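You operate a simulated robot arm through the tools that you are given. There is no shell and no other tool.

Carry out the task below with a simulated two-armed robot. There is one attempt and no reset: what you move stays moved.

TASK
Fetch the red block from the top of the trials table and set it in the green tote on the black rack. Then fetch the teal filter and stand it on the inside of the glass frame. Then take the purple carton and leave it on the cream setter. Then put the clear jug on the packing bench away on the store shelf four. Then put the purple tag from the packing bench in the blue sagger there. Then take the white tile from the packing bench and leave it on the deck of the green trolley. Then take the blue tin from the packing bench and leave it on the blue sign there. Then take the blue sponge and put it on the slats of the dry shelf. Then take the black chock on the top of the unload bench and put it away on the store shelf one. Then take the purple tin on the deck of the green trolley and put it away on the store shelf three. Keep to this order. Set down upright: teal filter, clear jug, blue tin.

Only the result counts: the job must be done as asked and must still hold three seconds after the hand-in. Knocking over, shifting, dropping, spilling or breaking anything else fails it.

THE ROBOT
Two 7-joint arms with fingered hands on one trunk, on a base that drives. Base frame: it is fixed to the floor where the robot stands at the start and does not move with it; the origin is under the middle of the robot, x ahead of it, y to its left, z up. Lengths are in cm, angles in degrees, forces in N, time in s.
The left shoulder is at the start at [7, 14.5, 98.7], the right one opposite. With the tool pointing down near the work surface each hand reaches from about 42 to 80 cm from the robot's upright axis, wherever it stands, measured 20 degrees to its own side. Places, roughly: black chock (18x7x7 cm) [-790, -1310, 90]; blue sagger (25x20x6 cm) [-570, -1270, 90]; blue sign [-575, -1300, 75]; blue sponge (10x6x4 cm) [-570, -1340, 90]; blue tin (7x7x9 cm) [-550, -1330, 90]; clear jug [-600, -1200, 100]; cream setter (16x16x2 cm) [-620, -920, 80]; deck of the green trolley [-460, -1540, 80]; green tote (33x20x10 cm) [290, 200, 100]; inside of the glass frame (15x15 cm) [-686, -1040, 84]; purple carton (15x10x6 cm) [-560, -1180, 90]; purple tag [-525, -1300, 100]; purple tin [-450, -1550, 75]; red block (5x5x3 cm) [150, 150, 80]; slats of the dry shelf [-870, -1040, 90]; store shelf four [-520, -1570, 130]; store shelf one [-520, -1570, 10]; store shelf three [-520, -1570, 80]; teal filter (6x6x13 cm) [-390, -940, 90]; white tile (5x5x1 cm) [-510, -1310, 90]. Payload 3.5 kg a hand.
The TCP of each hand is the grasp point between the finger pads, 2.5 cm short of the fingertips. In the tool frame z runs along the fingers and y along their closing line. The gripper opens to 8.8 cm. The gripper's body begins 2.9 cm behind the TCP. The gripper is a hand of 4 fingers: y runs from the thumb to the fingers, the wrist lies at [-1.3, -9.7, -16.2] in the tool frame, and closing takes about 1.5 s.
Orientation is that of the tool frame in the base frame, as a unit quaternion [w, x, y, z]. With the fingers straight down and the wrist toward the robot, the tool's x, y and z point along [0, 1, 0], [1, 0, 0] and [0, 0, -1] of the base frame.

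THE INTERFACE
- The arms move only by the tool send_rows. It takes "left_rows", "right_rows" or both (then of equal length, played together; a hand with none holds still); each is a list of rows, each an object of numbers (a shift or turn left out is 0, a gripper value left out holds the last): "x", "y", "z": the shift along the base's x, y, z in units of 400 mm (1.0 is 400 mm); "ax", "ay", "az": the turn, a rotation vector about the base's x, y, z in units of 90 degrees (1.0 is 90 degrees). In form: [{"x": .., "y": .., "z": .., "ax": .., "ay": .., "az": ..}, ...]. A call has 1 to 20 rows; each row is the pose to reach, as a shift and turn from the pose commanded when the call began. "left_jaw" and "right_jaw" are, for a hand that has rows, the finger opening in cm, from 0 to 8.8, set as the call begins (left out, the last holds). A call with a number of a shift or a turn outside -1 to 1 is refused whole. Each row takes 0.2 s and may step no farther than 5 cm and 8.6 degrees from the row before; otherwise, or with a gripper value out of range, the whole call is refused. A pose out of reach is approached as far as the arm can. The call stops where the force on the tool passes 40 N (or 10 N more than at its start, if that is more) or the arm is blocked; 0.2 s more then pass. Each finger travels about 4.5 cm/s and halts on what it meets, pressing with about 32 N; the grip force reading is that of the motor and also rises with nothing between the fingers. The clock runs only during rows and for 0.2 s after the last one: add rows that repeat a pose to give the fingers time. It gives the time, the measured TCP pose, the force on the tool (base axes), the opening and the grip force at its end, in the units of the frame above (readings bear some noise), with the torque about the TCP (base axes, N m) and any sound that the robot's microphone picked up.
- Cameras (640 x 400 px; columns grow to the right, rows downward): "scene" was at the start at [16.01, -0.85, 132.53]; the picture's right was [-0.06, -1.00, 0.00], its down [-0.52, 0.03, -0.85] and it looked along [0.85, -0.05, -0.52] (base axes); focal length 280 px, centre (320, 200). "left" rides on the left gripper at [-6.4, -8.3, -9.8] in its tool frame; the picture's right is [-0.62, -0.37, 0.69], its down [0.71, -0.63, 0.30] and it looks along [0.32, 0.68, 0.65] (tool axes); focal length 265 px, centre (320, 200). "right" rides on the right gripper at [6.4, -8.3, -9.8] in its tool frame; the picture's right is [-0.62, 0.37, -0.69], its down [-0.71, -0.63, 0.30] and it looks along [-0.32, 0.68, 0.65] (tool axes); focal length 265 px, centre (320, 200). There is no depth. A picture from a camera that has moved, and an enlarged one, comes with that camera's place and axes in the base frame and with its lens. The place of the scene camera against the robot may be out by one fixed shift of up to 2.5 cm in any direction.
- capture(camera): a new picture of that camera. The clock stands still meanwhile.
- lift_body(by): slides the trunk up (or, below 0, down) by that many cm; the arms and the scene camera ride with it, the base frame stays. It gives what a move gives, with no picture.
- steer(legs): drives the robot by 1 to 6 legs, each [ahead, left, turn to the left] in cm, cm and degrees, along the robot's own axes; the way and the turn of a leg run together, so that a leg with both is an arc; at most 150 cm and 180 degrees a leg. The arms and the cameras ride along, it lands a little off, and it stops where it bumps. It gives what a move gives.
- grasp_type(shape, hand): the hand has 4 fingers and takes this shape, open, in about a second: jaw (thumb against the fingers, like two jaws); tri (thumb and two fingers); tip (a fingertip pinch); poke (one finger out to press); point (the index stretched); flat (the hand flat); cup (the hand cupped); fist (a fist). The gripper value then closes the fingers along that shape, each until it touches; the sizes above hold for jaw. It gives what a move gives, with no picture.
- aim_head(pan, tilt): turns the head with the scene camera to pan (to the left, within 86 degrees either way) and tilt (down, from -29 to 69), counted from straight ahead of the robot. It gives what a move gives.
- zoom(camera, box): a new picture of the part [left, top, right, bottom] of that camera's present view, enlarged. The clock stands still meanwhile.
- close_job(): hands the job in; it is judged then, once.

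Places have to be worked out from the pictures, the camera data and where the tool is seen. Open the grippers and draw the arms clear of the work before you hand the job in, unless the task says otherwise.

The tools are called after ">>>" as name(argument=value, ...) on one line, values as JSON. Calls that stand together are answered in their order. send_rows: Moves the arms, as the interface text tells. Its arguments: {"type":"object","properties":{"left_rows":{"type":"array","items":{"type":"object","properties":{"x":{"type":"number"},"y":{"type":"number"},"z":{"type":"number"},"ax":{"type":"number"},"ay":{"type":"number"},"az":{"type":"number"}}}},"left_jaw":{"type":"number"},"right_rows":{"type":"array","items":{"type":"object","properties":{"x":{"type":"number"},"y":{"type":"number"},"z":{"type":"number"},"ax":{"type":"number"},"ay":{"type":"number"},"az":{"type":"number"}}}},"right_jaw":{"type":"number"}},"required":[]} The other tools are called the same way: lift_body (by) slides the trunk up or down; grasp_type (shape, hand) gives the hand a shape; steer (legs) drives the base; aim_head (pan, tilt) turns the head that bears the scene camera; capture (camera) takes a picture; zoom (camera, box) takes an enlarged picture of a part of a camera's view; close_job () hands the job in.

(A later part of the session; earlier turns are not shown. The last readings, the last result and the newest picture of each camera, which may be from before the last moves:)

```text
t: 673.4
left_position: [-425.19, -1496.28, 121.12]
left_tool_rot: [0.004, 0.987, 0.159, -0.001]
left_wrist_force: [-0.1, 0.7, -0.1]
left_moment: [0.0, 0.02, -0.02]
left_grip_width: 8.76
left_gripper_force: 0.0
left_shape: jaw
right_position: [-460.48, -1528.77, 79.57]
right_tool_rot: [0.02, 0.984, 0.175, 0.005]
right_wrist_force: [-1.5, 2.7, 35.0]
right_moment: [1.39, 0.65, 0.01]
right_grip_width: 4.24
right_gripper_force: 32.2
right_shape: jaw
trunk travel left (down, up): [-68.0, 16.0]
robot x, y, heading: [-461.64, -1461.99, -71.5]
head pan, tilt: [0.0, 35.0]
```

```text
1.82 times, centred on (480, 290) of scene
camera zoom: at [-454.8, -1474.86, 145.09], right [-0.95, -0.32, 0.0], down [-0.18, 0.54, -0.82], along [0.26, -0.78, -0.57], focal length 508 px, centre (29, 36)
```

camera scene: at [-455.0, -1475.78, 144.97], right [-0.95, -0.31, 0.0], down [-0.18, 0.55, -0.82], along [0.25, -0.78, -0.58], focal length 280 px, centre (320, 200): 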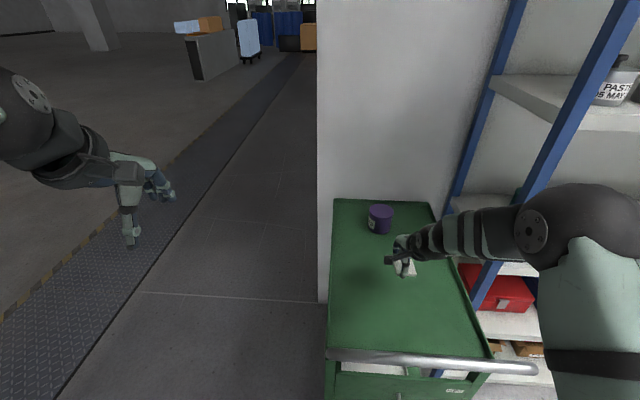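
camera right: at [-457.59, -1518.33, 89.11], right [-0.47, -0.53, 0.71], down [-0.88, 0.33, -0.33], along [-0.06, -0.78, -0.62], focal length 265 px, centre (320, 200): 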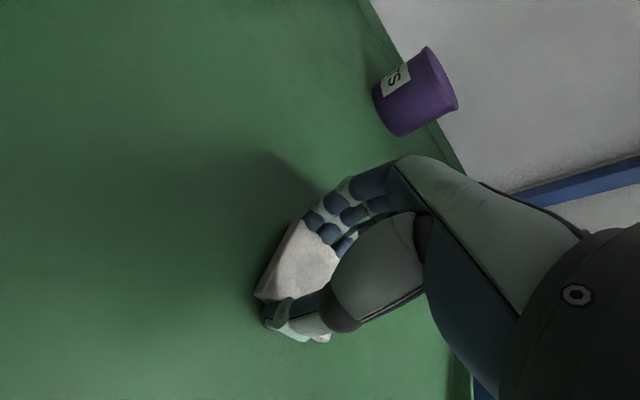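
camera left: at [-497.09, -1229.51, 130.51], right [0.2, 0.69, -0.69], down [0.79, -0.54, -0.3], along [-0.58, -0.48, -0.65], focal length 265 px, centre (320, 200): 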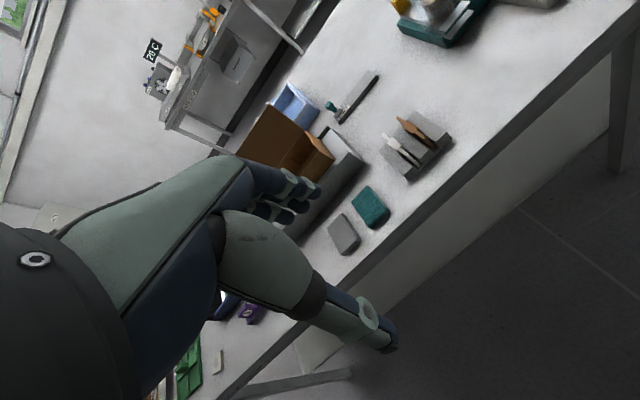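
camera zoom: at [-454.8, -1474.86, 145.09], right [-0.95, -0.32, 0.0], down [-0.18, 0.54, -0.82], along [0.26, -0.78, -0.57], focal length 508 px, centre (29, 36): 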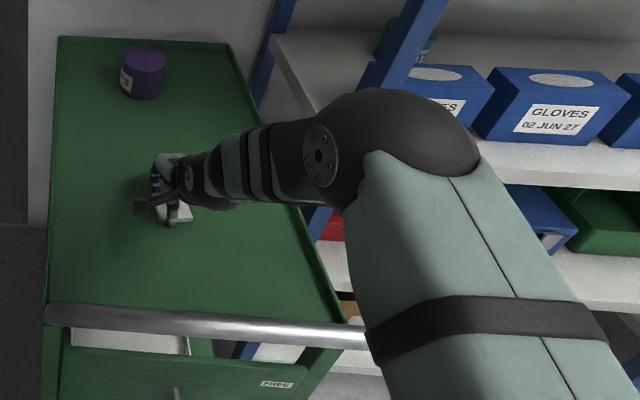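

Contact with the deck (thumb edge first). I relax and open the hand.

>>> send_rows(right_rows=[{"z": 0.01}, {"z": 0.018}, {"z": 0.018}])

>>> send_rows(right_rows=[{}, {}, {}, {}, {}], right_jaw=7)

>>> send_rows(right_rows=[{"z": 0.03}, {"z": 0.1}, {"z": 0.2}, {"z": 0.3}, {"z": 0.4}, {"z": 0.5}, {"z": 0.6}, {"z": 0.7}, {"z": 0.8}, {"z": 0.9}, {"z": 0.9}])

>>> capture(camera="scene")

>>> capture(camera="right")

```text
t: 674.2
left_position: [-425.48, -1497.21, 120.91]
left_tool_rot: [0.003, 0.988, 0.156, 0.0]
left_wrist_force: [0.2, 0.0, -0.1]
left_moment: [-0.04, 0.02, 0.01]
left_grip_width: 8.75
left_gripper_force: 0.1
left_shape: jaw
right_position: [-461.32, -1528.96, 79.62]
right_tool_rot: [0.014, 0.985, 0.173, 0.005]
right_wrist_force: [-0.1, -0.3, 12.6]
right_moment: [0.49, 0.18, -0.02]
right_grip_width: 4.19
right_gripper_force: 31.8
right_shape: jaw
trunk travel left (down, up): [-68.0, 16.0]
robot x, y, heading: [-461.23, -1462.16, -72.1]
head pan, tilt: [0.0, 35.0]
```

```text
t: 675.4
left_position: [-425.91, -1496.7, 120.88]
left_tool_rot: [0.003, 0.988, 0.157, 0.0]
left_wrist_force: [0.3, -1.5, 0.6]
left_moment: [-0.01, 0.0, 0.0]
left_grip_width: 8.76
left_gripper_force: 0.0
left_shape: jaw
right_position: [-461.51, -1528.55, 79.62]
right_tool_rot: [0.014, 0.985, 0.173, 0.004]
right_wrist_force: [1.5, -3.4, 11.2]
right_moment: [0.33, 0.07, -0.05]
right_grip_width: 6.79
right_gripper_force: 0.1
right_shape: jaw
trunk travel left (down, up): [-68.0, 16.0]
robot x, y, heading: [-461.49, -1461.71, -72.1]
head pan, tilt: [0.0, 35.0]
```

```text
t: 677.8
left_position: [-425.72, -1497.1, 120.73]
left_tool_rot: [0.002, 0.988, 0.157, 0.0]
left_wrist_force: [1.0, 0.2, -0.5]
left_moment: [0.02, -0.02, 0.01]
left_grip_width: 8.78
left_gripper_force: 0.0
left_shape: jaw
right_position: [-461.16, -1529.05, 115.36]
right_tool_rot: [0.013, 0.985, 0.172, 0.004]
right_wrist_force: [0.2, -0.4, -1.2]
right_moment: [-0.01, -0.01, 0.01]
right_grip_width: 6.98
right_gripper_force: 0.0
right_shape: jaw
trunk travel left (down, up): [-68.0, 16.0]
robot x, y, heading: [-461.56, -1461.93, -71.9]
head pan, tilt: [0.0, 35.0]
```

```text
taken
camera scene: at [-454.99, -1475.87, 144.96], right [-0.95, -0.31, 0.0], down [-0.18, 0.55, -0.82], along [0.25, -0.78, -0.58], focal length 280 px, centre (320, 200)
```

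scene: 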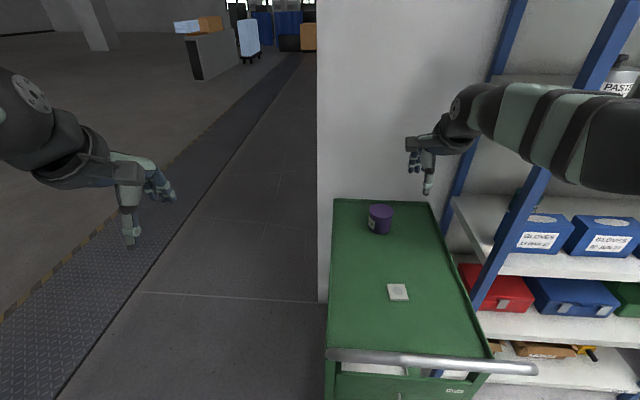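

```text
taken
camera right: at [-458.02, -1518.75, 125.03], right [-0.47, -0.54, 0.7], down [-0.88, 0.34, -0.33], along [-0.06, -0.77, -0.64], focal length 265 px, centre (320, 200)
```

right: 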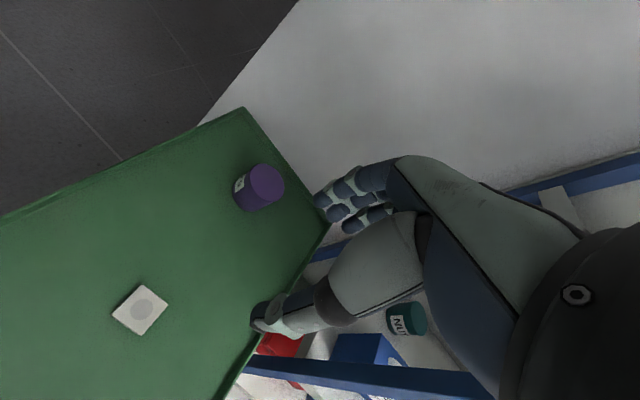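

The tile lies on the deck. Now the blue tin: I go back around into the rear aisle, beside the south end of the packing bench.

>>> steer(legs=[[-40, 0, 0], [0, -140, 0], [0, -45, 0], [0, 0, 177], [75, -12, 0], [70, -12, 0]])

>>> steer(legs=[[0, 0, -91]])

>>> aim_head(pan=-5, tilt=40)

>>> capture(camera="scene")

>>> capture(camera="right")

```text
t: 703.4
left_position: [-684.7, -1294.88, 120.91]
left_tool_rot: [0.0, -0.097, 0.995, 0.003]
left_wrist_force: [0.9, 1.0, -0.2]
left_moment: [0.01, -0.01, -0.01]
left_grip_width: 8.75
left_gripper_force: 0.0
left_shape: jaw
right_position: [-645.63, -1267.31, 115.45]
right_tool_rot: [-0.004, -0.114, 0.993, 0.016]
right_wrist_force: [1.1, -0.2, 0.2]
right_moment: [-0.07, 0.03, -0.01]
right_grip_width: 6.98
right_gripper_force: 0.0
right_shape: jaw
trunk travel left (down, up): [-68.0, 16.0]
robot x, y, heading: [-653.34, -1334.02, 101.5]
head pan, tilt: [0.0, 35.0]
```

```text
t: 707.6
left_position: [-614.43, -1302.12, 120.77]
left_tool_rot: [0.001, 0.634, 0.774, 0.001]
left_wrist_force: [1.1, 0.5, -0.2]
left_moment: [0.02, 0.02, 0.0]
left_grip_width: 8.74
left_gripper_force: 0.1
left_shape: jaw
right_position: [-586.75, -1341.11, 115.29]
right_tool_rot: [0.007, 0.621, 0.783, 0.013]
right_wrist_force: [0.1, -0.7, -0.4]
right_moment: [-0.01, -0.02, 0.01]
right_grip_width: 7.01
right_gripper_force: 0.1
right_shape: jaw
trunk travel left (down, up): [-68.0, 16.0]
robot x, y, heading: [-653.4, -1333.74, 11.4]
head pan, tilt: [0.0, 35.0]
```

```text
t: 708.3
left_position: [-614.36, -1302.25, 120.82]
left_tool_rot: [0.001, 0.634, 0.774, 0.002]
left_wrist_force: [-1.3, 0.3, -0.3]
left_moment: [0.02, 0.0, 0.02]
left_grip_width: 8.78
left_gripper_force: 0.0
left_shape: jaw
right_position: [-586.84, -1341.25, 115.45]
right_tool_rot: [0.007, 0.621, 0.784, 0.012]
right_wrist_force: [-0.8, -0.5, 0.0]
right_moment: [0.02, -0.01, -0.04]
right_grip_width: 6.99
right_gripper_force: 0.2
right_shape: jaw
trunk travel left (down, up): [-68.0, 16.0]
robot x, y, heading: [-653.51, -1333.63, 11.4]
head pan, tilt: [-5.0, 40.0]
```

```text
taken
camera scene: at [-637.92, -1332.12, 144.21], right [0.11, -0.99, 0.0], down [-0.64, -0.07, -0.77], along [0.76, 0.09, -0.64], focal length 280 px, centre (320, 200)
```

scene: 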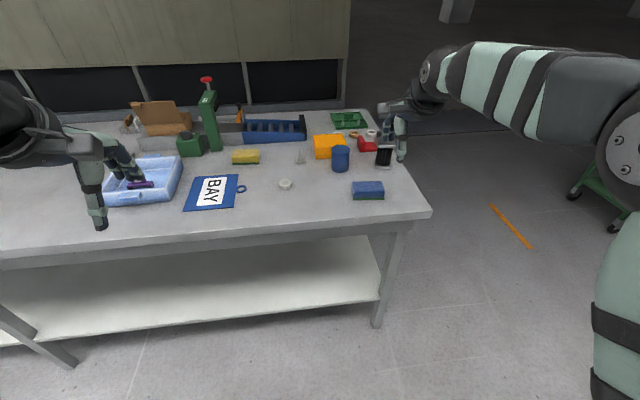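

```text
taken
camera right: at [-596.65, -1336.99, 125.01], right [0.48, -0.53, 0.7], down [-0.44, -0.84, -0.33], along [0.76, -0.15, -0.63], focal length 265 px, centre (320, 200)
```

right: 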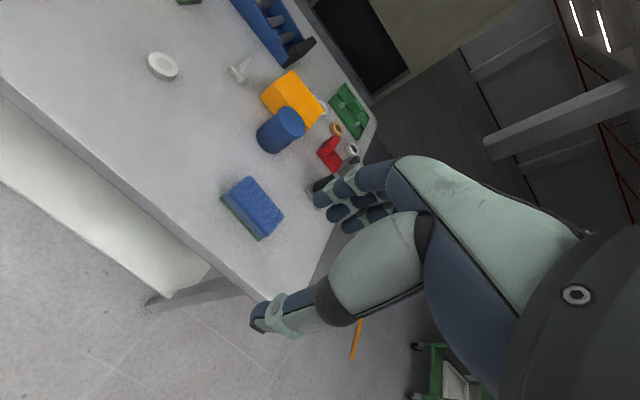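

Clear view: tin, sponge and BAY sign. I drive 28 cm closer and straighten the heading.

>>> steer(legs=[[28, 0, 3]])

>>> send_rows(right_rows=[{"ay": 0.0166, "ax": -0.0064, "z": 0.02}, {"ay": 0.0166, "ax": -0.0064, "z": 0.02}])

>>> capture(camera="right")

>>> capture(camera="scene")

```text
t: 710.2
left_position: [-588.9, -1293.93, 120.86]
left_tool_rot: [0.001, 0.613, 0.79, 0.002]
left_wrist_force: [0.4, -0.6, -0.6]
left_moment: [0.01, -0.03, -0.03]
left_grip_width: 8.77
left_gripper_force: 0.1
left_shape: jaw
right_position: [-559.27, -1331.21, 115.43]
right_tool_rot: [0.007, 0.598, 0.801, 0.015]
right_wrist_force: [0.0, 0.5, 0.4]
right_moment: [-0.03, 0.03, 0.01]
right_grip_width: 6.98
right_gripper_force: 0.1
right_shape: jaw
trunk travel left (down, up): [-68.0, 16.0]
robot x, y, heading: [-626.17, -1327.31, 14.5]
head pan, tilt: [-5.0, 40.0]
```

```text
t: 710.8
left_position: [-588.85, -1293.79, 120.83]
left_tool_rot: [0.001, 0.613, 0.79, 0.003]
left_wrist_force: [-1.3, 0.1, 0.2]
left_moment: [-0.03, -0.02, 0.02]
left_grip_width: 8.77
left_gripper_force: 0.1
left_shape: jaw
right_position: [-559.17, -1331.32, 116.2]
right_tool_rot: [-0.001, 0.598, 0.801, 0.002]
right_wrist_force: [0.2, -0.3, 0.3]
right_moment: [-0.02, 0.01, -0.01]
right_grip_width: 6.99
right_gripper_force: 0.1
right_shape: jaw
trunk travel left (down, up): [-68.0, 16.0]
robot x, y, heading: [-626.04, -1327.59, 14.4]
head pan, tilt: [-5.0, 40.0]
```

```text
taken
camera right: at [-568.94, -1327.48, 126.03], right [0.53, -0.49, 0.69], down [-0.4, -0.86, -0.31], along [0.75, -0.12, -0.65], focal length 265 px, centre (320, 200)
```

right: 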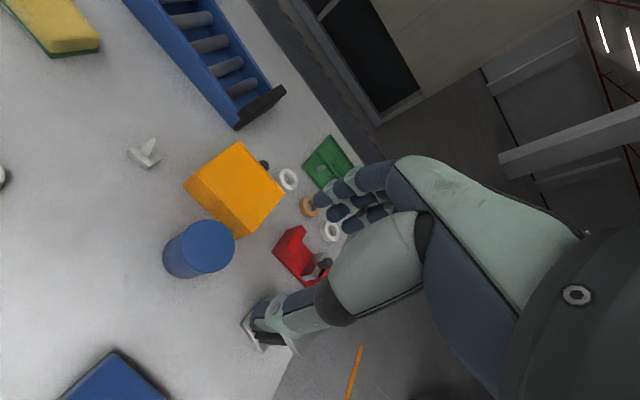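

```text
taken
camera scene: at [-610.69, -1325.07, 144.21], right [0.17, -0.99, 0.0], down [-0.63, -0.11, -0.77], along [0.76, 0.13, -0.64], focal length 280 px, centre (320, 200)
```

scene: 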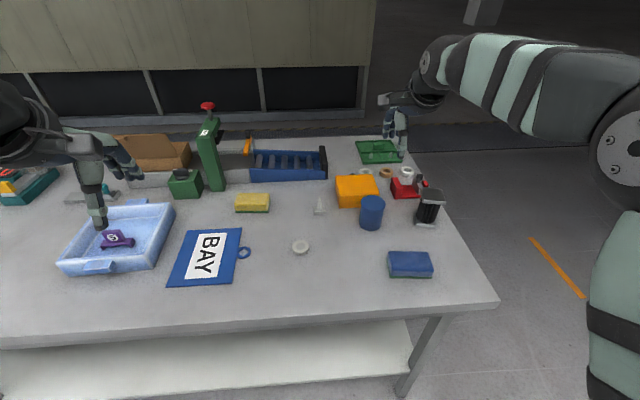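

Tin: axis (−554.8, −1329.0), top z 94.2; the orange box behind it leaves ~4.6 cm. I go above the tin with the hand fully open.

>>> send_rows(right_rows=[{"x": 0.05, "y": 0.04}, {"x": 0.104, "y": 0.078}, {"x": 0.104, "y": 0.078, "z": -0.1}, {"x": 0.104, "y": 0.078, "z": -0.2}, {"x": 0.104, "y": 0.078, "z": -0.3}, {"x": 0.104, "y": 0.078, "z": -0.4}, {"x": 0.104, "y": 0.078, "z": -0.43}, {"x": 0.104, "y": 0.078, "z": -0.43}], right_jaw=8.8)

>>> capture(camera="right")

>>> zoom(camera="scene", box=[310, 140, 470, 270])

```text
t: 712.6
left_position: [-588.82, -1293.89, 120.97]
left_tool_rot: [0.002, 0.612, 0.791, 0.002]
left_wrist_force: [0.9, -0.3, 0.5]
left_moment: [-0.01, 0.0, 0.03]
left_grip_width: 8.78
left_gripper_force: 0.1
left_shape: jaw
right_position: [-554.94, -1328.32, 98.65]
right_tool_rot: [0.0, 0.599, 0.8, 0.002]
right_wrist_force: [-0.1, -1.0, 1.3]
right_moment: [-0.01, -0.02, -0.01]
right_grip_width: 8.76
right_gripper_force: 0.0
right_shape: jaw
trunk travel left (down, up): [-68.0, 16.0]
robot x, y, heading: [-625.8, -1327.43, 14.6]
head pan, tilt: [-5.0, 40.0]
```

```text
taken
camera right: at [-564.82, -1324.43, 108.56], right [0.53, -0.49, 0.69], down [-0.4, -0.86, -0.31], along [0.75, -0.12, -0.65], focal length 265 px, centre (320, 200)
```

right: 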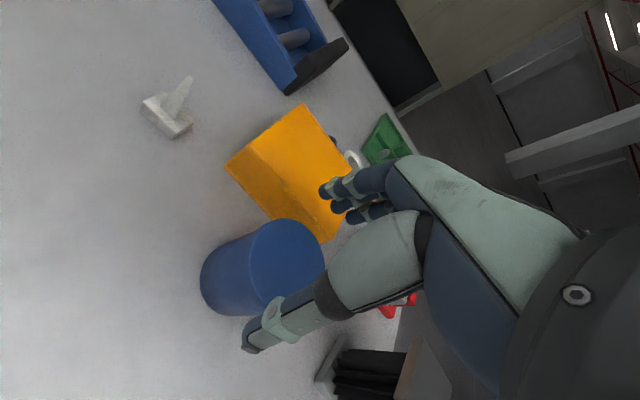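

```text
3.08 times, centred on (390, 205) of scene
camera zoom: at [-610.7, -1325.07, 144.21], right [0.17, -0.99, 0.0], down [-0.63, -0.11, -0.77], along [0.76, 0.13, -0.64], focal length 860 px, centre (105, 185)
```

zoom: 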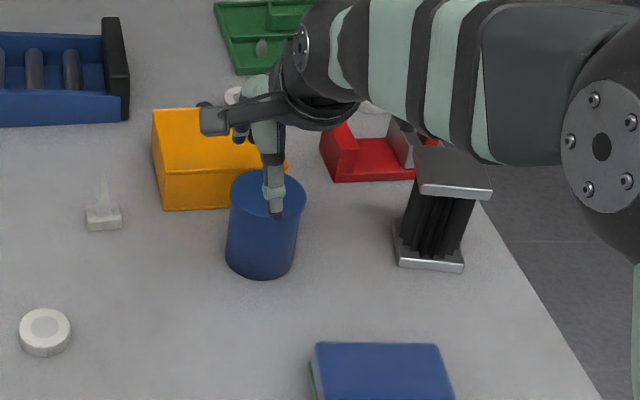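

Centred (error ≈0.4 cm). I descend to z≈91.8.

>>> send_rows(right_rows=[{"x": 0.006, "z": -0.05}, {"x": 0.006, "z": -0.1}, {"x": 0.006, "z": -0.145}, {"x": 0.006, "z": -0.17}, {"x": 0.006, "z": -0.17}])

>>> capture(camera="right")

>>> zoom(camera="scene", box=[310, 140, 470, 270])

```text
t: 713.8
left_position: [-588.92, -1293.94, 120.84]
left_tool_rot: [0.002, 0.614, 0.79, 0.002]
left_wrist_force: [0.9, 0.5, 0.1]
left_moment: [0.01, 0.01, 0.0]
left_grip_width: 8.76
left_gripper_force: 0.0
left_shape: jaw
right_position: [-554.69, -1328.09, 92.11]
right_tool_rot: [0.0, 0.599, 0.801, 0.002]
right_wrist_force: [-0.7, -0.5, 0.1]
right_moment: [0.01, -0.01, -0.05]
right_grip_width: 8.79
right_gripper_force: 0.0
right_shape: jaw
trunk travel left (down, up): [-68.0, 16.0]
robot x, y, heading: [-625.8, -1327.5, 14.7]
head pan, tilt: [-5.0, 40.0]
```

```text
taken
camera right: at [-564.51, -1324.34, 101.95], right [0.53, -0.49, 0.69], down [-0.4, -0.86, -0.31], along [0.75, -0.12, -0.65], focal length 265 px, centre (320, 200)
```

right: 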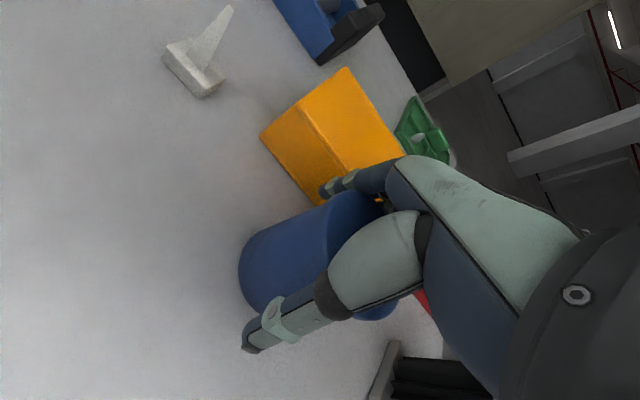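

```text
3.08 times, centred on (390, 205) of scene
camera zoom: at [-610.69, -1325.07, 144.21], right [0.17, -0.99, 0.0], down [-0.63, -0.11, -0.77], along [0.76, 0.13, -0.64], focal length 860 px, centre (105, 185)
```

zoom: 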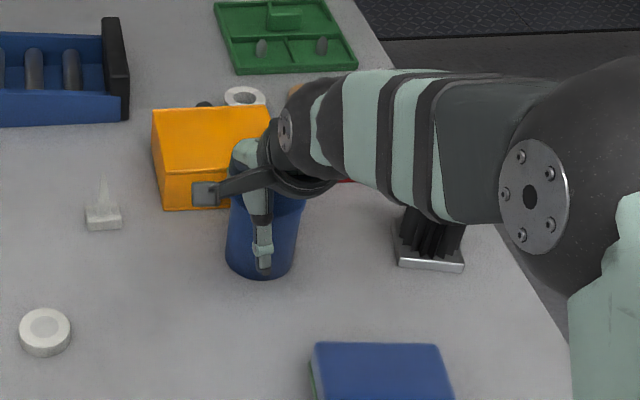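

The tin is between thumb and fingers with no contact yet. I close.

>>> send_rows(right_rows=[{}, {}, {}, {}, {}, {}, {}], right_jaw=4.5)

>>> capture(camera="right")

```text
t: 715.4
left_position: [-588.82, -1293.8, 120.84]
left_tool_rot: [0.001, 0.613, 0.79, 0.002]
left_wrist_force: [-0.1, 0.0, 0.2]
left_moment: [-0.02, 0.0, -0.01]
left_grip_width: 8.78
left_gripper_force: 0.0
left_shape: jaw
right_position: [-554.64, -1328.1, 92.19]
right_tool_rot: [-0.001, 0.599, 0.801, 0.002]
right_wrist_force: [-0.5, 0.2, -0.6]
right_moment: [0.0, 0.04, -0.02]
right_grip_width: 4.8
right_gripper_force: 32.3
right_shape: jaw
trunk travel left (down, up): [-68.0, 16.0]
robot x, y, heading: [-625.99, -1327.39, 14.5]
head pan, tilt: [-5.0, 40.0]
```

```text
taken
camera right: at [-564.49, -1324.32, 101.96], right [0.53, -0.49, 0.69], down [-0.4, -0.86, -0.31], along [0.75, -0.12, -0.65], focal length 265 px, centre (320, 200)
```

right: 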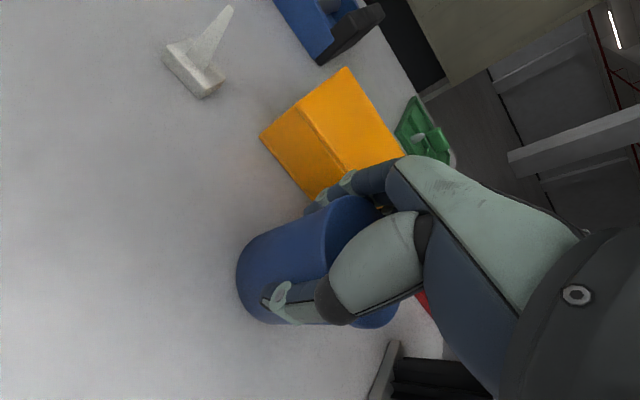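

Gripped. I lift the tin and check.

>>> send_rows(right_rows=[{"z": 0.02}, {"z": 0.06}, {"z": 0.12}, {"z": 0.2}, {"z": 0.3}, {"z": 0.3}], right_jaw=3.5)

>>> zoom(camera="scene", box=[310, 110, 470, 240])

>>> capture(camera="right")

```text
t: 716.8
left_position: [-588.71, -1293.82, 120.81]
left_tool_rot: [0.001, 0.613, 0.79, 0.001]
left_wrist_force: [-0.4, 0.0, -0.6]
left_moment: [0.0, 0.01, 0.03]
left_grip_width: 8.78
left_gripper_force: 0.1
left_shape: jaw
right_position: [-554.6, -1327.89, 104.14]
right_tool_rot: [-0.001, 0.599, 0.801, 0.002]
right_wrist_force: [0.0, 0.0, -3.3]
right_moment: [0.03, 0.02, 0.02]
right_grip_width: 4.78
right_gripper_force: 32.0
right_shape: jaw
trunk travel left (down, up): [-68.0, 16.0]
robot x, y, heading: [-625.98, -1327.49, 14.7]
head pan, tilt: [-5.0, 40.0]
```

```text
3.08 times, centred on (390, 175) of scene
camera zoom: at [-610.54, -1325.07, 144.19], right [0.17, -0.99, 0.0], down [-0.63, -0.11, -0.77], along [0.75, 0.13, -0.64], focal length 860 px, centre (105, 277)
```

zoom: 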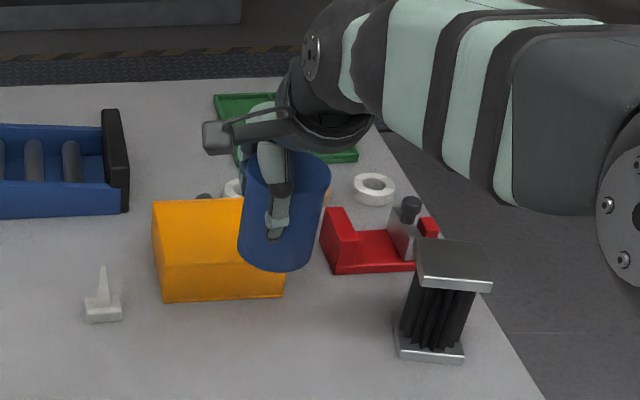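

```text
taken
camera right: at [-564.33, -1324.2, 113.98], right [0.53, -0.49, 0.69], down [-0.4, -0.86, -0.31], along [0.75, -0.12, -0.65], focal length 265 px, centre (320, 200)
```

right: 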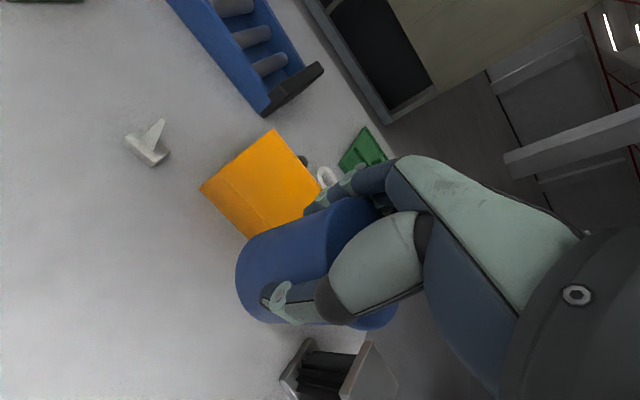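

The tin is held upright. I raise it and strafe left 42 cm to bring the hand over the BAY sign (centre ≈(−569, −1288)).

>>> send_rows(right_rows=[{"z": 0.1}, {"z": 0.2}, {"z": 0.3}, {"z": 0.3}])

>>> steer(legs=[[0, 42, 0]])

>>> capture(camera="right")

>>> capture(camera="scene")

```text
t: 717.8
left_position: [-588.82, -1293.78, 120.84]
left_tool_rot: [0.001, 0.613, 0.79, 0.001]
left_wrist_force: [0.0, -0.5, 0.7]
left_moment: [0.01, 0.03, -0.02]
left_grip_width: 8.73
left_gripper_force: 0.0
left_shape: jaw
right_position: [-554.71, -1328.04, 115.86]
right_tool_rot: [-0.001, 0.598, 0.801, 0.001]
right_wrist_force: [0.0, -0.3, -2.9]
right_moment: [0.05, 0.0, 0.0]
right_grip_width: 4.76
right_gripper_force: 31.4
right_shape: jaw
trunk travel left (down, up): [-68.0, 16.0]
robot x, y, heading: [-626.16, -1327.39, 14.5]
head pan, tilt: [-5.0, 40.0]
```

```text
t: 720.4
left_position: [-599.24, -1254.46, 120.81]
left_tool_rot: [0.0, 0.611, 0.792, 0.002]
left_wrist_force: [0.4, -0.1, 0.1]
left_moment: [0.03, -0.01, 0.0]
left_grip_width: 8.76
left_gripper_force: 0.0
left_shape: jaw
right_position: [-565.06, -1288.35, 115.9]
right_tool_rot: [-0.001, 0.596, 0.803, 0.002]
right_wrist_force: [-0.2, 0.0, -2.0]
right_moment: [0.06, -0.03, 0.02]
right_grip_width: 4.79
right_gripper_force: 32.0
right_shape: jaw
trunk travel left (down, up): [-68.0, 16.0]
robot x, y, heading: [-636.34, -1288.11, 14.9]
head pan, tilt: [-5.0, 40.0]
```

```text
taken
camera right: at [-574.82, -1284.63, 125.73], right [0.53, -0.49, 0.69], down [-0.4, -0.86, -0.31], along [0.75, -0.11, -0.65], focal length 265 px, centre (320, 200)
```

right: 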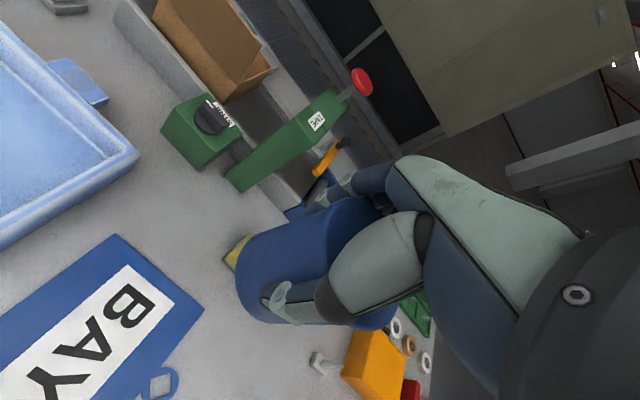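

```text
taken
camera scene: at [-620.95, -1285.72, 144.2], right [0.17, -0.99, 0.0], down [-0.63, -0.11, -0.77], along [0.75, 0.13, -0.64], focal length 280 px, centre (320, 200)
```

scene: 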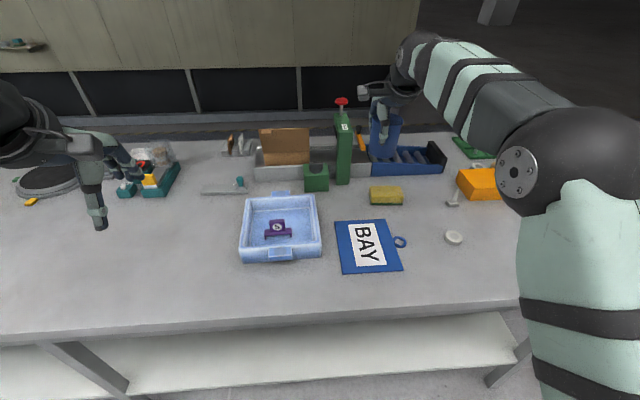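

Sign centre refined to (−572.6, −1289.3). I move over it and lower the tin to ~2 cm above.

>>> send_rows(right_rows=[{"x": -0.1, "y": -0.004}, {"x": -0.193, "y": -0.009}, {"x": -0.193, "y": -0.009, "z": -0.1}, {"x": -0.193, "y": -0.009, "z": -0.2}, {"x": -0.193, "y": -0.009, "z": -0.3}, {"x": -0.193, "y": -0.009, "z": -0.4}, {"x": -0.193, "y": -0.009, "z": -0.5}, {"x": -0.193, "y": -0.009, "z": -0.52}, {"x": -0.193, "y": -0.009, "z": -0.52}])

>>> capture(camera="right")

>>> zoom(camera="scene", box=[300, 180, 460, 310])

```text
t: 722.4
left_position: [-599.37, -1254.29, 120.75]
left_tool_rot: [0.001, 0.611, 0.792, 0.0]
left_wrist_force: [0.9, 0.3, -0.4]
left_moment: [0.02, 0.02, -0.02]
left_grip_width: 8.78
left_gripper_force: 0.1
left_shape: jaw
right_position: [-572.89, -1288.52, 95.15]
right_tool_rot: [-0.001, 0.597, 0.802, 0.002]
right_wrist_force: [0.2, 0.4, -3.7]
right_moment: [0.01, 0.02, -0.02]
right_grip_width: 4.77
right_gripper_force: 31.9
right_shape: jaw
trunk travel left (down, up): [-68.0, 16.0]
robot x, y, heading: [-636.26, -1288.08, 14.8]
head pan, tilt: [-5.0, 40.0]
```

```text
taken
camera right: at [-582.65, -1284.88, 105.09], right [0.53, -0.49, 0.69], down [-0.4, -0.86, -0.31], along [0.75, -0.11, -0.65], focal length 265 px, centre (320, 200)
```

right: 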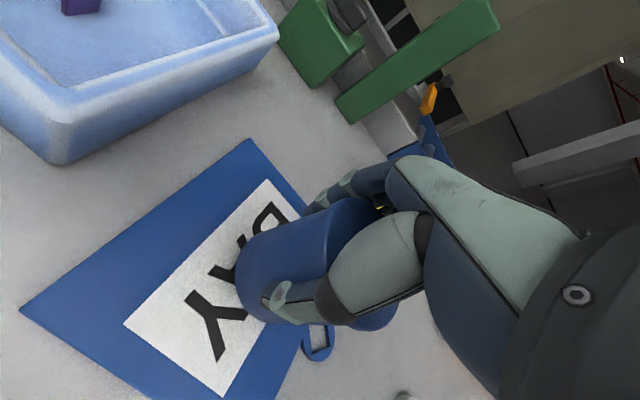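

```text
3.08 times, centred on (380, 245) of scene
camera zoom: at [-620.98, -1285.61, 144.2], right [0.17, -0.99, 0.0], down [-0.63, -0.11, -0.77], along [0.75, 0.13, -0.64], focal length 860 px, centre (135, 62)
```

zoom: 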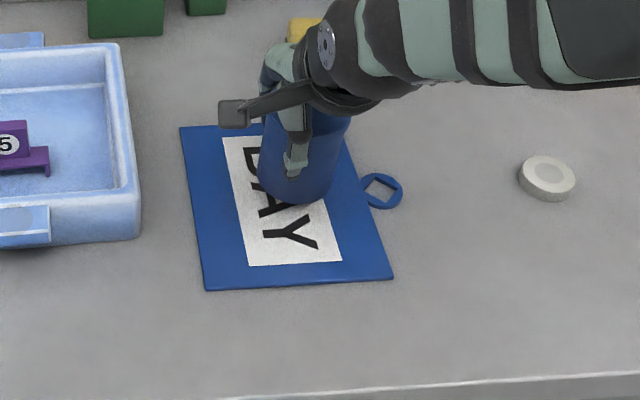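

Over the sign. I lower slowly to contact.

>>> send_rows(right_rows=[{"x": -0.008, "y": 0.01, "z": -0.02}, {"x": -0.008, "y": 0.01, "z": -0.035}, {"x": -0.008, "y": 0.01, "z": -0.045}, {"x": -0.008, "y": 0.01, "z": -0.055}, {"x": -0.008, "y": 0.01, "z": -0.065}, {"x": -0.008, "y": 0.01, "z": -0.065}])

```text
t: 723.8
left_position: [-599.44, -1254.32, 120.92]
left_tool_rot: [0.001, 0.611, 0.792, 0.002]
left_wrist_force: [0.4, 0.4, 0.4]
left_moment: [-0.03, -0.03, 0.0]
left_grip_width: 8.78
left_gripper_force: 0.1
left_shape: jaw
right_position: [-573.1, -1288.14, 92.57]
right_tool_rot: [-0.001, 0.597, 0.803, 0.002]
right_wrist_force: [0.3, 0.3, 2.0]
right_moment: [-0.02, 0.03, 0.01]
right_grip_width: 4.76
right_gripper_force: 31.5
right_shape: jaw
trunk travel left (down, up): [-68.0, 16.0]
robot x, y, heading: [-636.36, -1287.86, 15.2]
head pan, tilt: [-5.0, 40.0]
```

Weight has just come off (contact beginning). I press 0.3 cm more, then release.

>>> send_rows(right_rows=[{"z": -0.006}, {"z": -0.006}])

>>> send_rows(right_rows=[{"z": 0.002}, {"z": 0.002}, {"z": 0.002}, {"z": 0.002}, {"z": 0.002}, {"z": 0.002}, {"z": 0.002}], right_jaw=8.8)

>>> capture(camera="right")

>>> zoom(camera="scene", box=[300, 180, 460, 310])

```text
t: 724.4
left_position: [-599.59, -1254.29, 120.99]
left_tool_rot: [0.002, 0.61, 0.792, 0.002]
left_wrist_force: [-0.2, -0.1, 0.0]
left_moment: [0.01, -0.01, -0.01]
left_grip_width: 8.79
left_gripper_force: 0.0
left_shape: jaw
right_position: [-573.11, -1288.33, 92.53]
right_tool_rot: [0.002, 0.598, 0.802, 0.004]
right_wrist_force: [1.2, -1.3, 9.8]
right_moment: [-0.06, 0.0, 0.01]
right_grip_width: 4.75
right_gripper_force: 32.4
right_shape: jaw
trunk travel left (down, up): [-68.0, 16.0]
robot x, y, heading: [-636.53, -1288.0, 14.9]
head pan, tilt: [-5.0, 40.0]
```

```text
t: 726.0
left_position: [-599.28, -1254.28, 120.8]
left_tool_rot: [0.002, 0.611, 0.792, 0.002]
left_wrist_force: [0.8, -0.1, -0.6]
left_moment: [-0.02, 0.01, 0.04]
left_grip_width: 8.79
left_gripper_force: 0.0
left_shape: jaw
right_position: [-573.16, -1288.05, 92.45]
right_tool_rot: [-0.001, 0.597, 0.802, 0.002]
right_wrist_force: [-0.2, 0.1, -0.3]
right_moment: [0.0, -0.03, 0.0]
right_grip_width: 8.77
right_gripper_force: 0.1
right_shape: jaw
trunk travel left (down, up): [-68.0, 16.0]
robot x, y, heading: [-635.94, -1287.97, 14.7]
head pan, tilt: [-5.0, 40.0]
```

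```text
taken
camera right: at [-582.98, -1284.47, 102.29], right [0.53, -0.49, 0.69], down [-0.4, -0.86, -0.31], along [0.75, -0.11, -0.65], focal length 265 px, centre (320, 200)
```

right: 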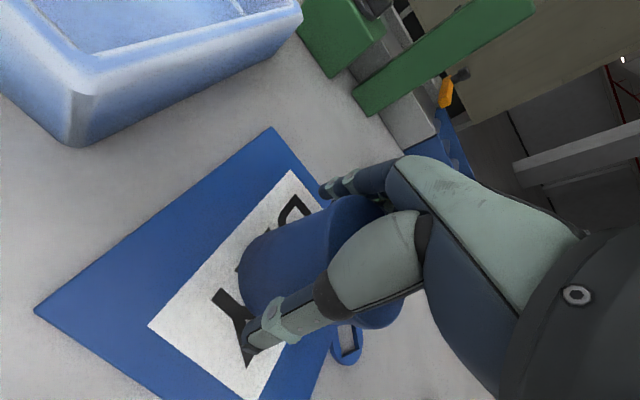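

```text
3.08 times, centred on (380, 245) of scene
camera zoom: at [-621.02, -1285.6, 144.2], right [0.17, -0.99, 0.0], down [-0.63, -0.11, -0.77], along [0.75, 0.13, -0.64], focal length 860 px, centre (135, 62)
```

zoom: 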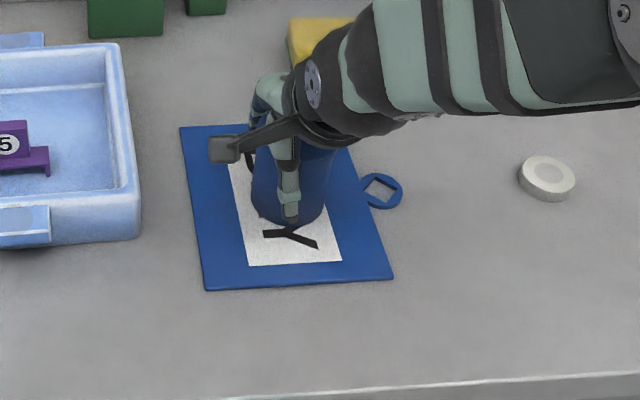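

The tin stands on the sign and is released. I raise the hand straight up and check.

>>> send_rows(right_rows=[{"z": 0.02}, {"z": 0.05}, {"z": 0.1}, {"z": 0.2}, {"z": 0.3}, {"z": 0.4}, {"z": 0.5}, {"z": 0.6}, {"z": 0.6}])

>>> capture(camera="scene")

>>> zoom(camera="scene", box=[300, 180, 460, 310])

```text
t: 728.0
left_position: [-599.39, -1254.26, 120.84]
left_tool_rot: [0.001, 0.611, 0.792, 0.002]
left_wrist_force: [-0.2, 0.0, -0.8]
left_moment: [-0.01, 0.02, 0.0]
left_grip_width: 8.78
left_gripper_force: 0.0
left_shape: jaw
right_position: [-572.7, -1288.06, 116.45]
right_tool_rot: [-0.001, 0.597, 0.802, 0.002]
right_wrist_force: [-0.9, 0.5, 0.3]
right_moment: [0.0, 0.01, -0.02]
right_grip_width: 8.8
right_gripper_force: 0.0
right_shape: jaw
trunk travel left (down, up): [-68.0, 16.0]
robot x, y, heading: [-636.33, -1288.25, 15.0]
head pan, tilt: [-5.0, 40.0]
```

```text
taken
camera scene: at [-621.0, -1285.61, 144.2], right [0.17, -0.99, 0.0], down [-0.63, -0.11, -0.77], along [0.75, 0.13, -0.64], focal length 280 px, centre (320, 200)
```

scene: 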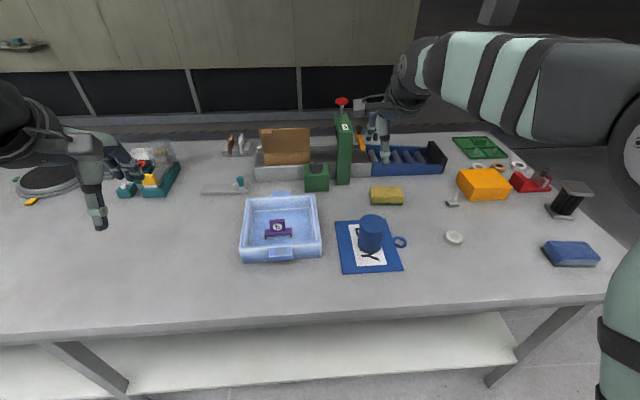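

```text
3.08 times, centred on (380, 245) of scene
camera zoom: at [-621.0, -1285.61, 144.2], right [0.17, -0.99, 0.0], down [-0.63, -0.11, -0.77], along [0.75, 0.13, -0.64], focal length 860 px, centre (135, 62)
```

zoom: 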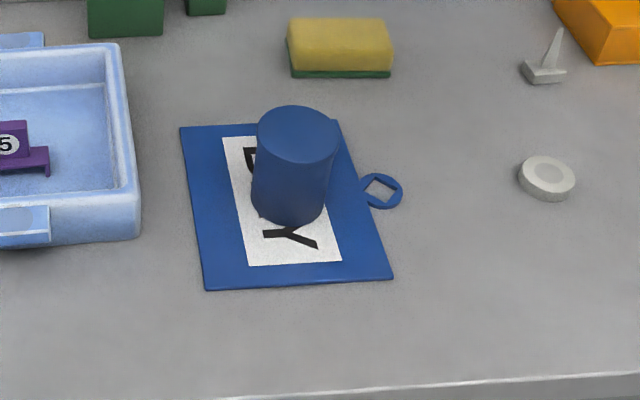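

The tin stands on the BAY sign. Next the blue sponge: I strafe right to it.

>>> steer(legs=[[-5, -49, 0]])

>>> capture(camera="right")

>>> capture(camera="scene")

```text
t: 730.8
left_position: [-591.74, -1302.01, 120.86]
left_tool_rot: [0.002, 0.61, 0.793, 0.003]
left_wrist_force: [-0.3, -0.4, 0.7]
left_moment: [-0.04, 0.01, -0.01]
left_grip_width: 8.75
left_gripper_force: 0.0
left_shape: jaw
right_position: [-565.1, -1335.89, 116.35]
right_tool_rot: [0.0, 0.596, 0.803, 0.002]
right_wrist_force: [-0.2, 0.5, -0.7]
right_moment: [0.01, -0.02, 0.01]
right_grip_width: 8.78
right_gripper_force: 0.2
right_shape: jaw
trunk travel left (down, up): [-68.0, 16.0]
robot x, y, heading: [-628.69, -1336.24, 14.9]
head pan, tilt: [-5.0, 40.0]
```

```text
taken
camera right: at [-574.77, -1332.09, 126.28], right [0.53, -0.49, 0.69], down [-0.4, -0.87, -0.31], along [0.75, -0.11, -0.65], focal length 265 px, centre (320, 200)
```

right: 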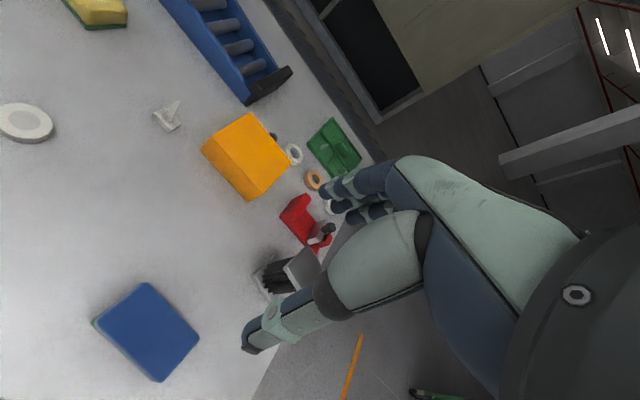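

```text
taken
camera scene: at [-613.22, -1333.32, 144.21], right [0.17, -0.98, 0.0], down [-0.63, -0.11, -0.77], along [0.75, 0.13, -0.64], focal length 280 px, centre (320, 200)
```

scene: 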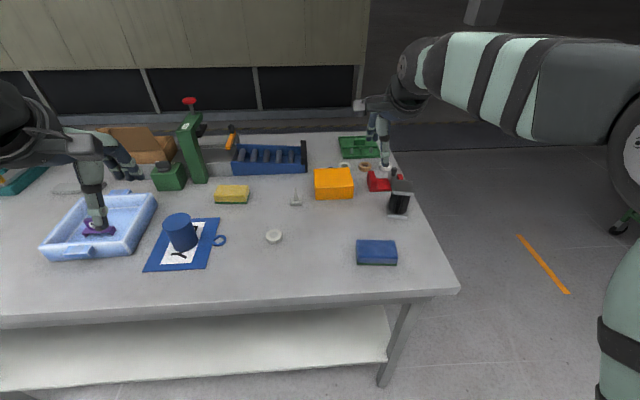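

Sponge: centre (−568.4, −1338.9), short axis heading ≈8°, top z≈89.5. I rotate −8.7°, and go above it, then down.

>>> send_rows(right_rows=[{"x": -0.045, "y": -0.02, "az": -0.05}, {"x": -0.0875, "y": -0.045, "az": -0.097}, {"x": -0.0875, "y": -0.045, "z": -0.1, "az": -0.097}, {"x": -0.0875, "y": -0.045, "z": -0.2, "az": -0.097}, {"x": -0.0875, "y": -0.045, "z": -0.3, "az": -0.097}, {"x": -0.0875, "y": -0.045, "z": -0.4, "az": -0.097}, {"x": -0.0875, "y": -0.045, "z": -0.5, "az": -0.097}, {"x": -0.0875, "y": -0.045, "z": -0.53, "az": -0.097}, {"x": -0.0875, "y": -0.045, "z": -0.53, "az": -0.097}], right_jaw=8.8)

>>> capture(camera="right")

>>> zoom(camera="scene", box=[310, 180, 470, 300])

```text
t: 732.8
left_position: [-591.61, -1302.09, 120.81]
left_tool_rot: [0.002, 0.61, 0.792, 0.002]
left_wrist_force: [0.0, -0.1, -0.5]
left_moment: [0.0, 0.02, 0.01]
left_grip_width: 8.79
left_gripper_force: 0.0
left_shape: jaw
right_position: [-568.51, -1337.77, 95.16]
right_tool_rot: [0.001, 0.656, 0.755, 0.002]
right_wrist_force: [-0.5, 0.6, 1.1]
right_moment: [0.0, 0.02, -0.02]
right_grip_width: 8.81
right_gripper_force: 0.0
right_shape: jaw
trunk travel left (down, up): [-68.0, 16.0]
robot x, y, heading: [-628.67, -1335.81, 15.2]
head pan, tilt: [-5.0, 40.0]
```

```text
taken
camera right: at [-577.62, -1332.6, 105.05], right [0.45, -0.56, 0.69], down [-0.52, -0.8, -0.31], along [0.72, -0.22, -0.65], focal length 265 px, centre (320, 200)
```

right: 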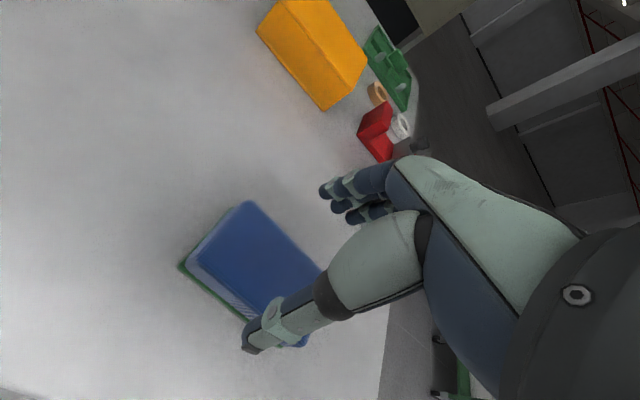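

```text
3.33 times, centred on (390, 240) of scene
camera zoom: at [-613.23, -1333.41, 144.21], right [0.17, -0.98, 0.0], down [-0.63, -0.11, -0.77], along [0.75, 0.13, -0.64], focal length 932 px, centre (87, 67)
```

zoom: 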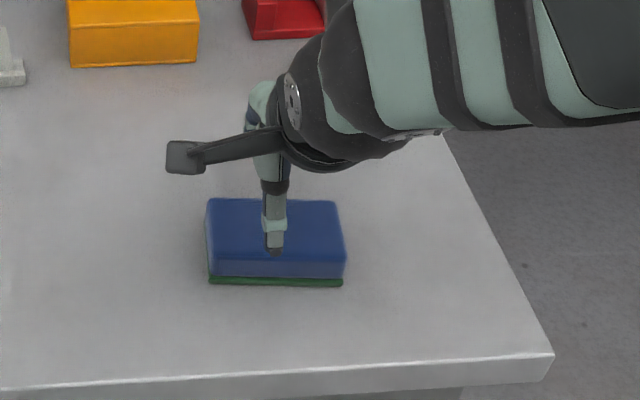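

I shift 0.8 cm toward the robot and descend to z≈88.9, then close.

>>> send_rows(right_rows=[{"x": -0.02, "y": -0.003, "z": -0.03}, {"x": -0.02, "y": -0.003, "z": -0.08}, {"x": -0.02, "y": -0.003, "z": -0.12}, {"x": -0.02, "y": -0.003, "z": -0.145}, {"x": -0.02, "y": -0.003, "z": -0.155}, {"x": -0.02, "y": -0.003, "z": -0.155}])

>>> send_rows(right_rows=[{}, {}, {}, {}, {}, {}, {}], right_jaw=3)

>>> capture(camera="right")

```text
t: 734.2
left_position: [-591.54, -1302.13, 120.82]
left_tool_rot: [0.002, 0.61, 0.793, 0.003]
left_wrist_force: [-0.2, 0.0, -0.3]
left_moment: [-0.01, -0.02, -0.01]
left_grip_width: 8.76
left_gripper_force: 0.1
left_shape: jaw
right_position: [-569.13, -1337.84, 89.03]
right_tool_rot: [0.0, 0.655, 0.756, 0.001]
right_wrist_force: [-0.7, -0.8, -0.5]
right_moment: [0.01, 0.02, 0.0]
right_grip_width: 8.79
right_gripper_force: 0.0
right_shape: jaw
trunk travel left (down, up): [-68.0, 16.0]
robot x, y, heading: [-628.31, -1335.87, 15.2]
head pan, tilt: [-5.0, 40.0]
```

```text
t: 735.8
left_position: [-591.53, -1301.94, 120.69]
left_tool_rot: [0.002, 0.61, 0.793, 0.002]
left_wrist_force: [0.4, 0.5, -0.2]
left_moment: [0.03, 0.01, 0.02]
left_grip_width: 8.78
left_gripper_force: 0.0
left_shape: jaw
right_position: [-569.28, -1337.84, 88.87]
right_tool_rot: [0.0, 0.655, 0.755, 0.001]
right_wrist_force: [1.6, 0.0, -0.4]
right_moment: [-0.03, 0.02, 0.02]
right_grip_width: 5.35
right_gripper_force: 31.9
right_shape: jaw
trunk travel left (down, up): [-68.0, 16.0]
robot x, y, heading: [-628.36, -1335.66, 15.1]
head pan, tilt: [-5.0, 40.0]
```

```text
taken
camera right: at [-578.33, -1332.66, 98.85], right [0.45, -0.56, 0.69], down [-0.52, -0.79, -0.31], along [0.72, -0.22, -0.65], focal length 265 px, centre (320, 200)
```

right: 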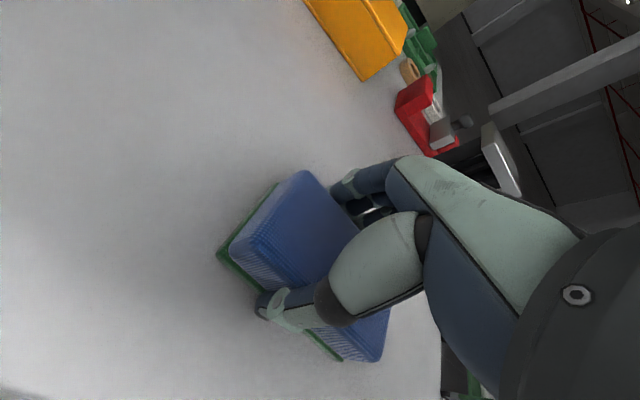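

Gripped at 5.35 cm. I lift, back off, turn north and drive up the aisle toward the dry shelf.

>>> send_rows(right_rows=[{"z": 0.03}, {"z": 0.1}, {"z": 0.2, "az": 0.05}, {"z": 0.3, "az": 0.097}, {"z": 0.4, "az": 0.097}, {"z": 0.5, "az": 0.097}, {"z": 0.6, "az": 0.097}, {"z": 0.68, "az": 0.097}, {"z": 0.68, "az": 0.097}])

>>> capture(camera="right")

>>> steer(legs=[[-45, 0, 0], [0, 0, 90], [140, 0, 0], [125, 0, 0]])

>>> aim_head(pan=40, tilt=25)

>>> capture(camera="scene")

```text
t: 737.8
left_position: [-591.56, -1302.04, 120.77]
left_tool_rot: [0.001, 0.609, 0.793, 0.001]
left_wrist_force: [0.2, 0.8, 0.3]
left_moment: [-0.01, 0.03, -0.04]
left_grip_width: 8.8
left_gripper_force: 0.0
left_shape: jaw
right_position: [-569.41, -1337.72, 116.22]
right_tool_rot: [-0.001, 0.597, 0.802, 0.002]
right_wrist_force: [-0.3, -0.8, -0.4]
right_moment: [0.03, 0.01, -0.01]
right_grip_width: 5.34
right_gripper_force: 31.9
right_shape: jaw
trunk travel left (down, up): [-68.0, 16.0]
robot x, y, heading: [-628.46, -1335.91, 15.3]
head pan, tilt: [-5.0, 40.0]
```

```text
taken
camera right: at [-579.19, -1334.04, 126.25], right [0.53, -0.49, 0.69], down [-0.4, -0.87, -0.31], along [0.75, -0.11, -0.65], focal length 265 px, centre (320, 200)
```

right: 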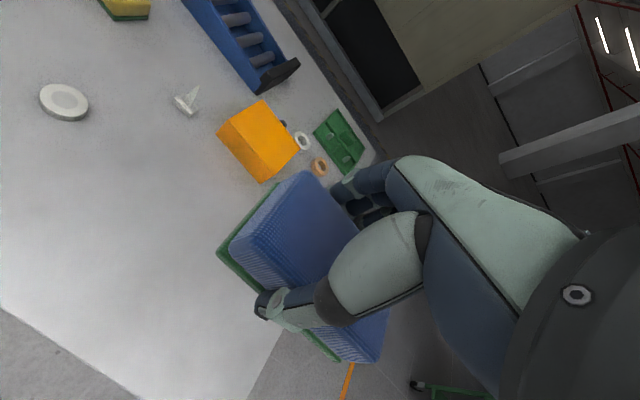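

```text
t: 756.7
left_position: [-766.85, -1054.2, 120.82]
left_tool_rot: [0.0, -0.121, 0.993, 0.003]
left_wrist_force: [-1.1, -0.5, 0.2]
left_moment: [0.0, -0.02, -0.02]
left_grip_width: 8.76
left_gripper_force: 0.0
left_shape: jaw
right_position: [-730.79, -1032.62, 116.33]
right_tool_rot: [-0.002, -0.138, 0.99, 0.001]
right_wrist_force: [0.1, -0.6, 0.1]
right_moment: [0.0, -0.01, 0.03]
right_grip_width: 5.33
right_gripper_force: 31.8
right_shape: jaw
trunk travel left (down, up): [-68.0, 16.0]
robot x, y, heading: [-733.35, -1091.38, 104.0]
head pan, tilt: [-5.0, 40.0]
```

```text
t: 757.8
left_position: [-766.8, -1054.21, 120.89]
left_tool_rot: [0.0, -0.121, 0.993, 0.002]
left_wrist_force: [0.3, -0.1, -0.7]
left_moment: [0.03, 0.0, -0.02]
left_grip_width: 8.79
left_gripper_force: 0.1
left_shape: jaw
right_position: [-730.87, -1032.47, 116.23]
right_tool_rot: [-0.002, -0.138, 0.99, 0.001]
right_wrist_force: [0.2, -0.3, 0.3]
right_moment: [0.03, 0.0, 0.01]
right_grip_width: 5.3
right_gripper_force: 31.8
right_shape: jaw
trunk travel left (down, up): [-68.0, 16.0]
robot x, y, heading: [-733.01, -1091.48, 104.2]
head pan, tilt: [40.0, 25.0]
```

```text
taken
camera scene: at [-740.27, -1081.64, 146.54], right [0.59, 0.81, 0.0], down [0.34, -0.25, -0.91], along [-0.73, 0.53, -0.42], focal length 280 px, centre (320, 200)
```

scene: 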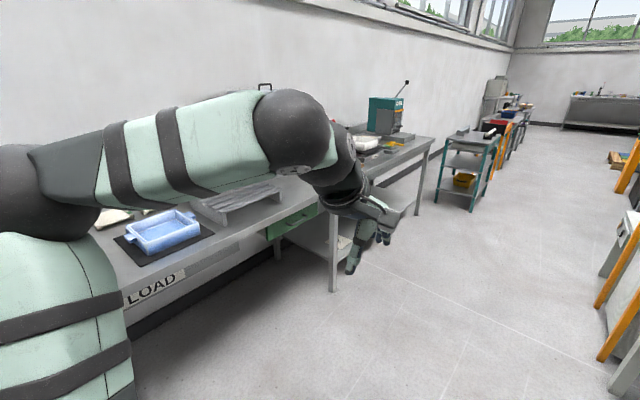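

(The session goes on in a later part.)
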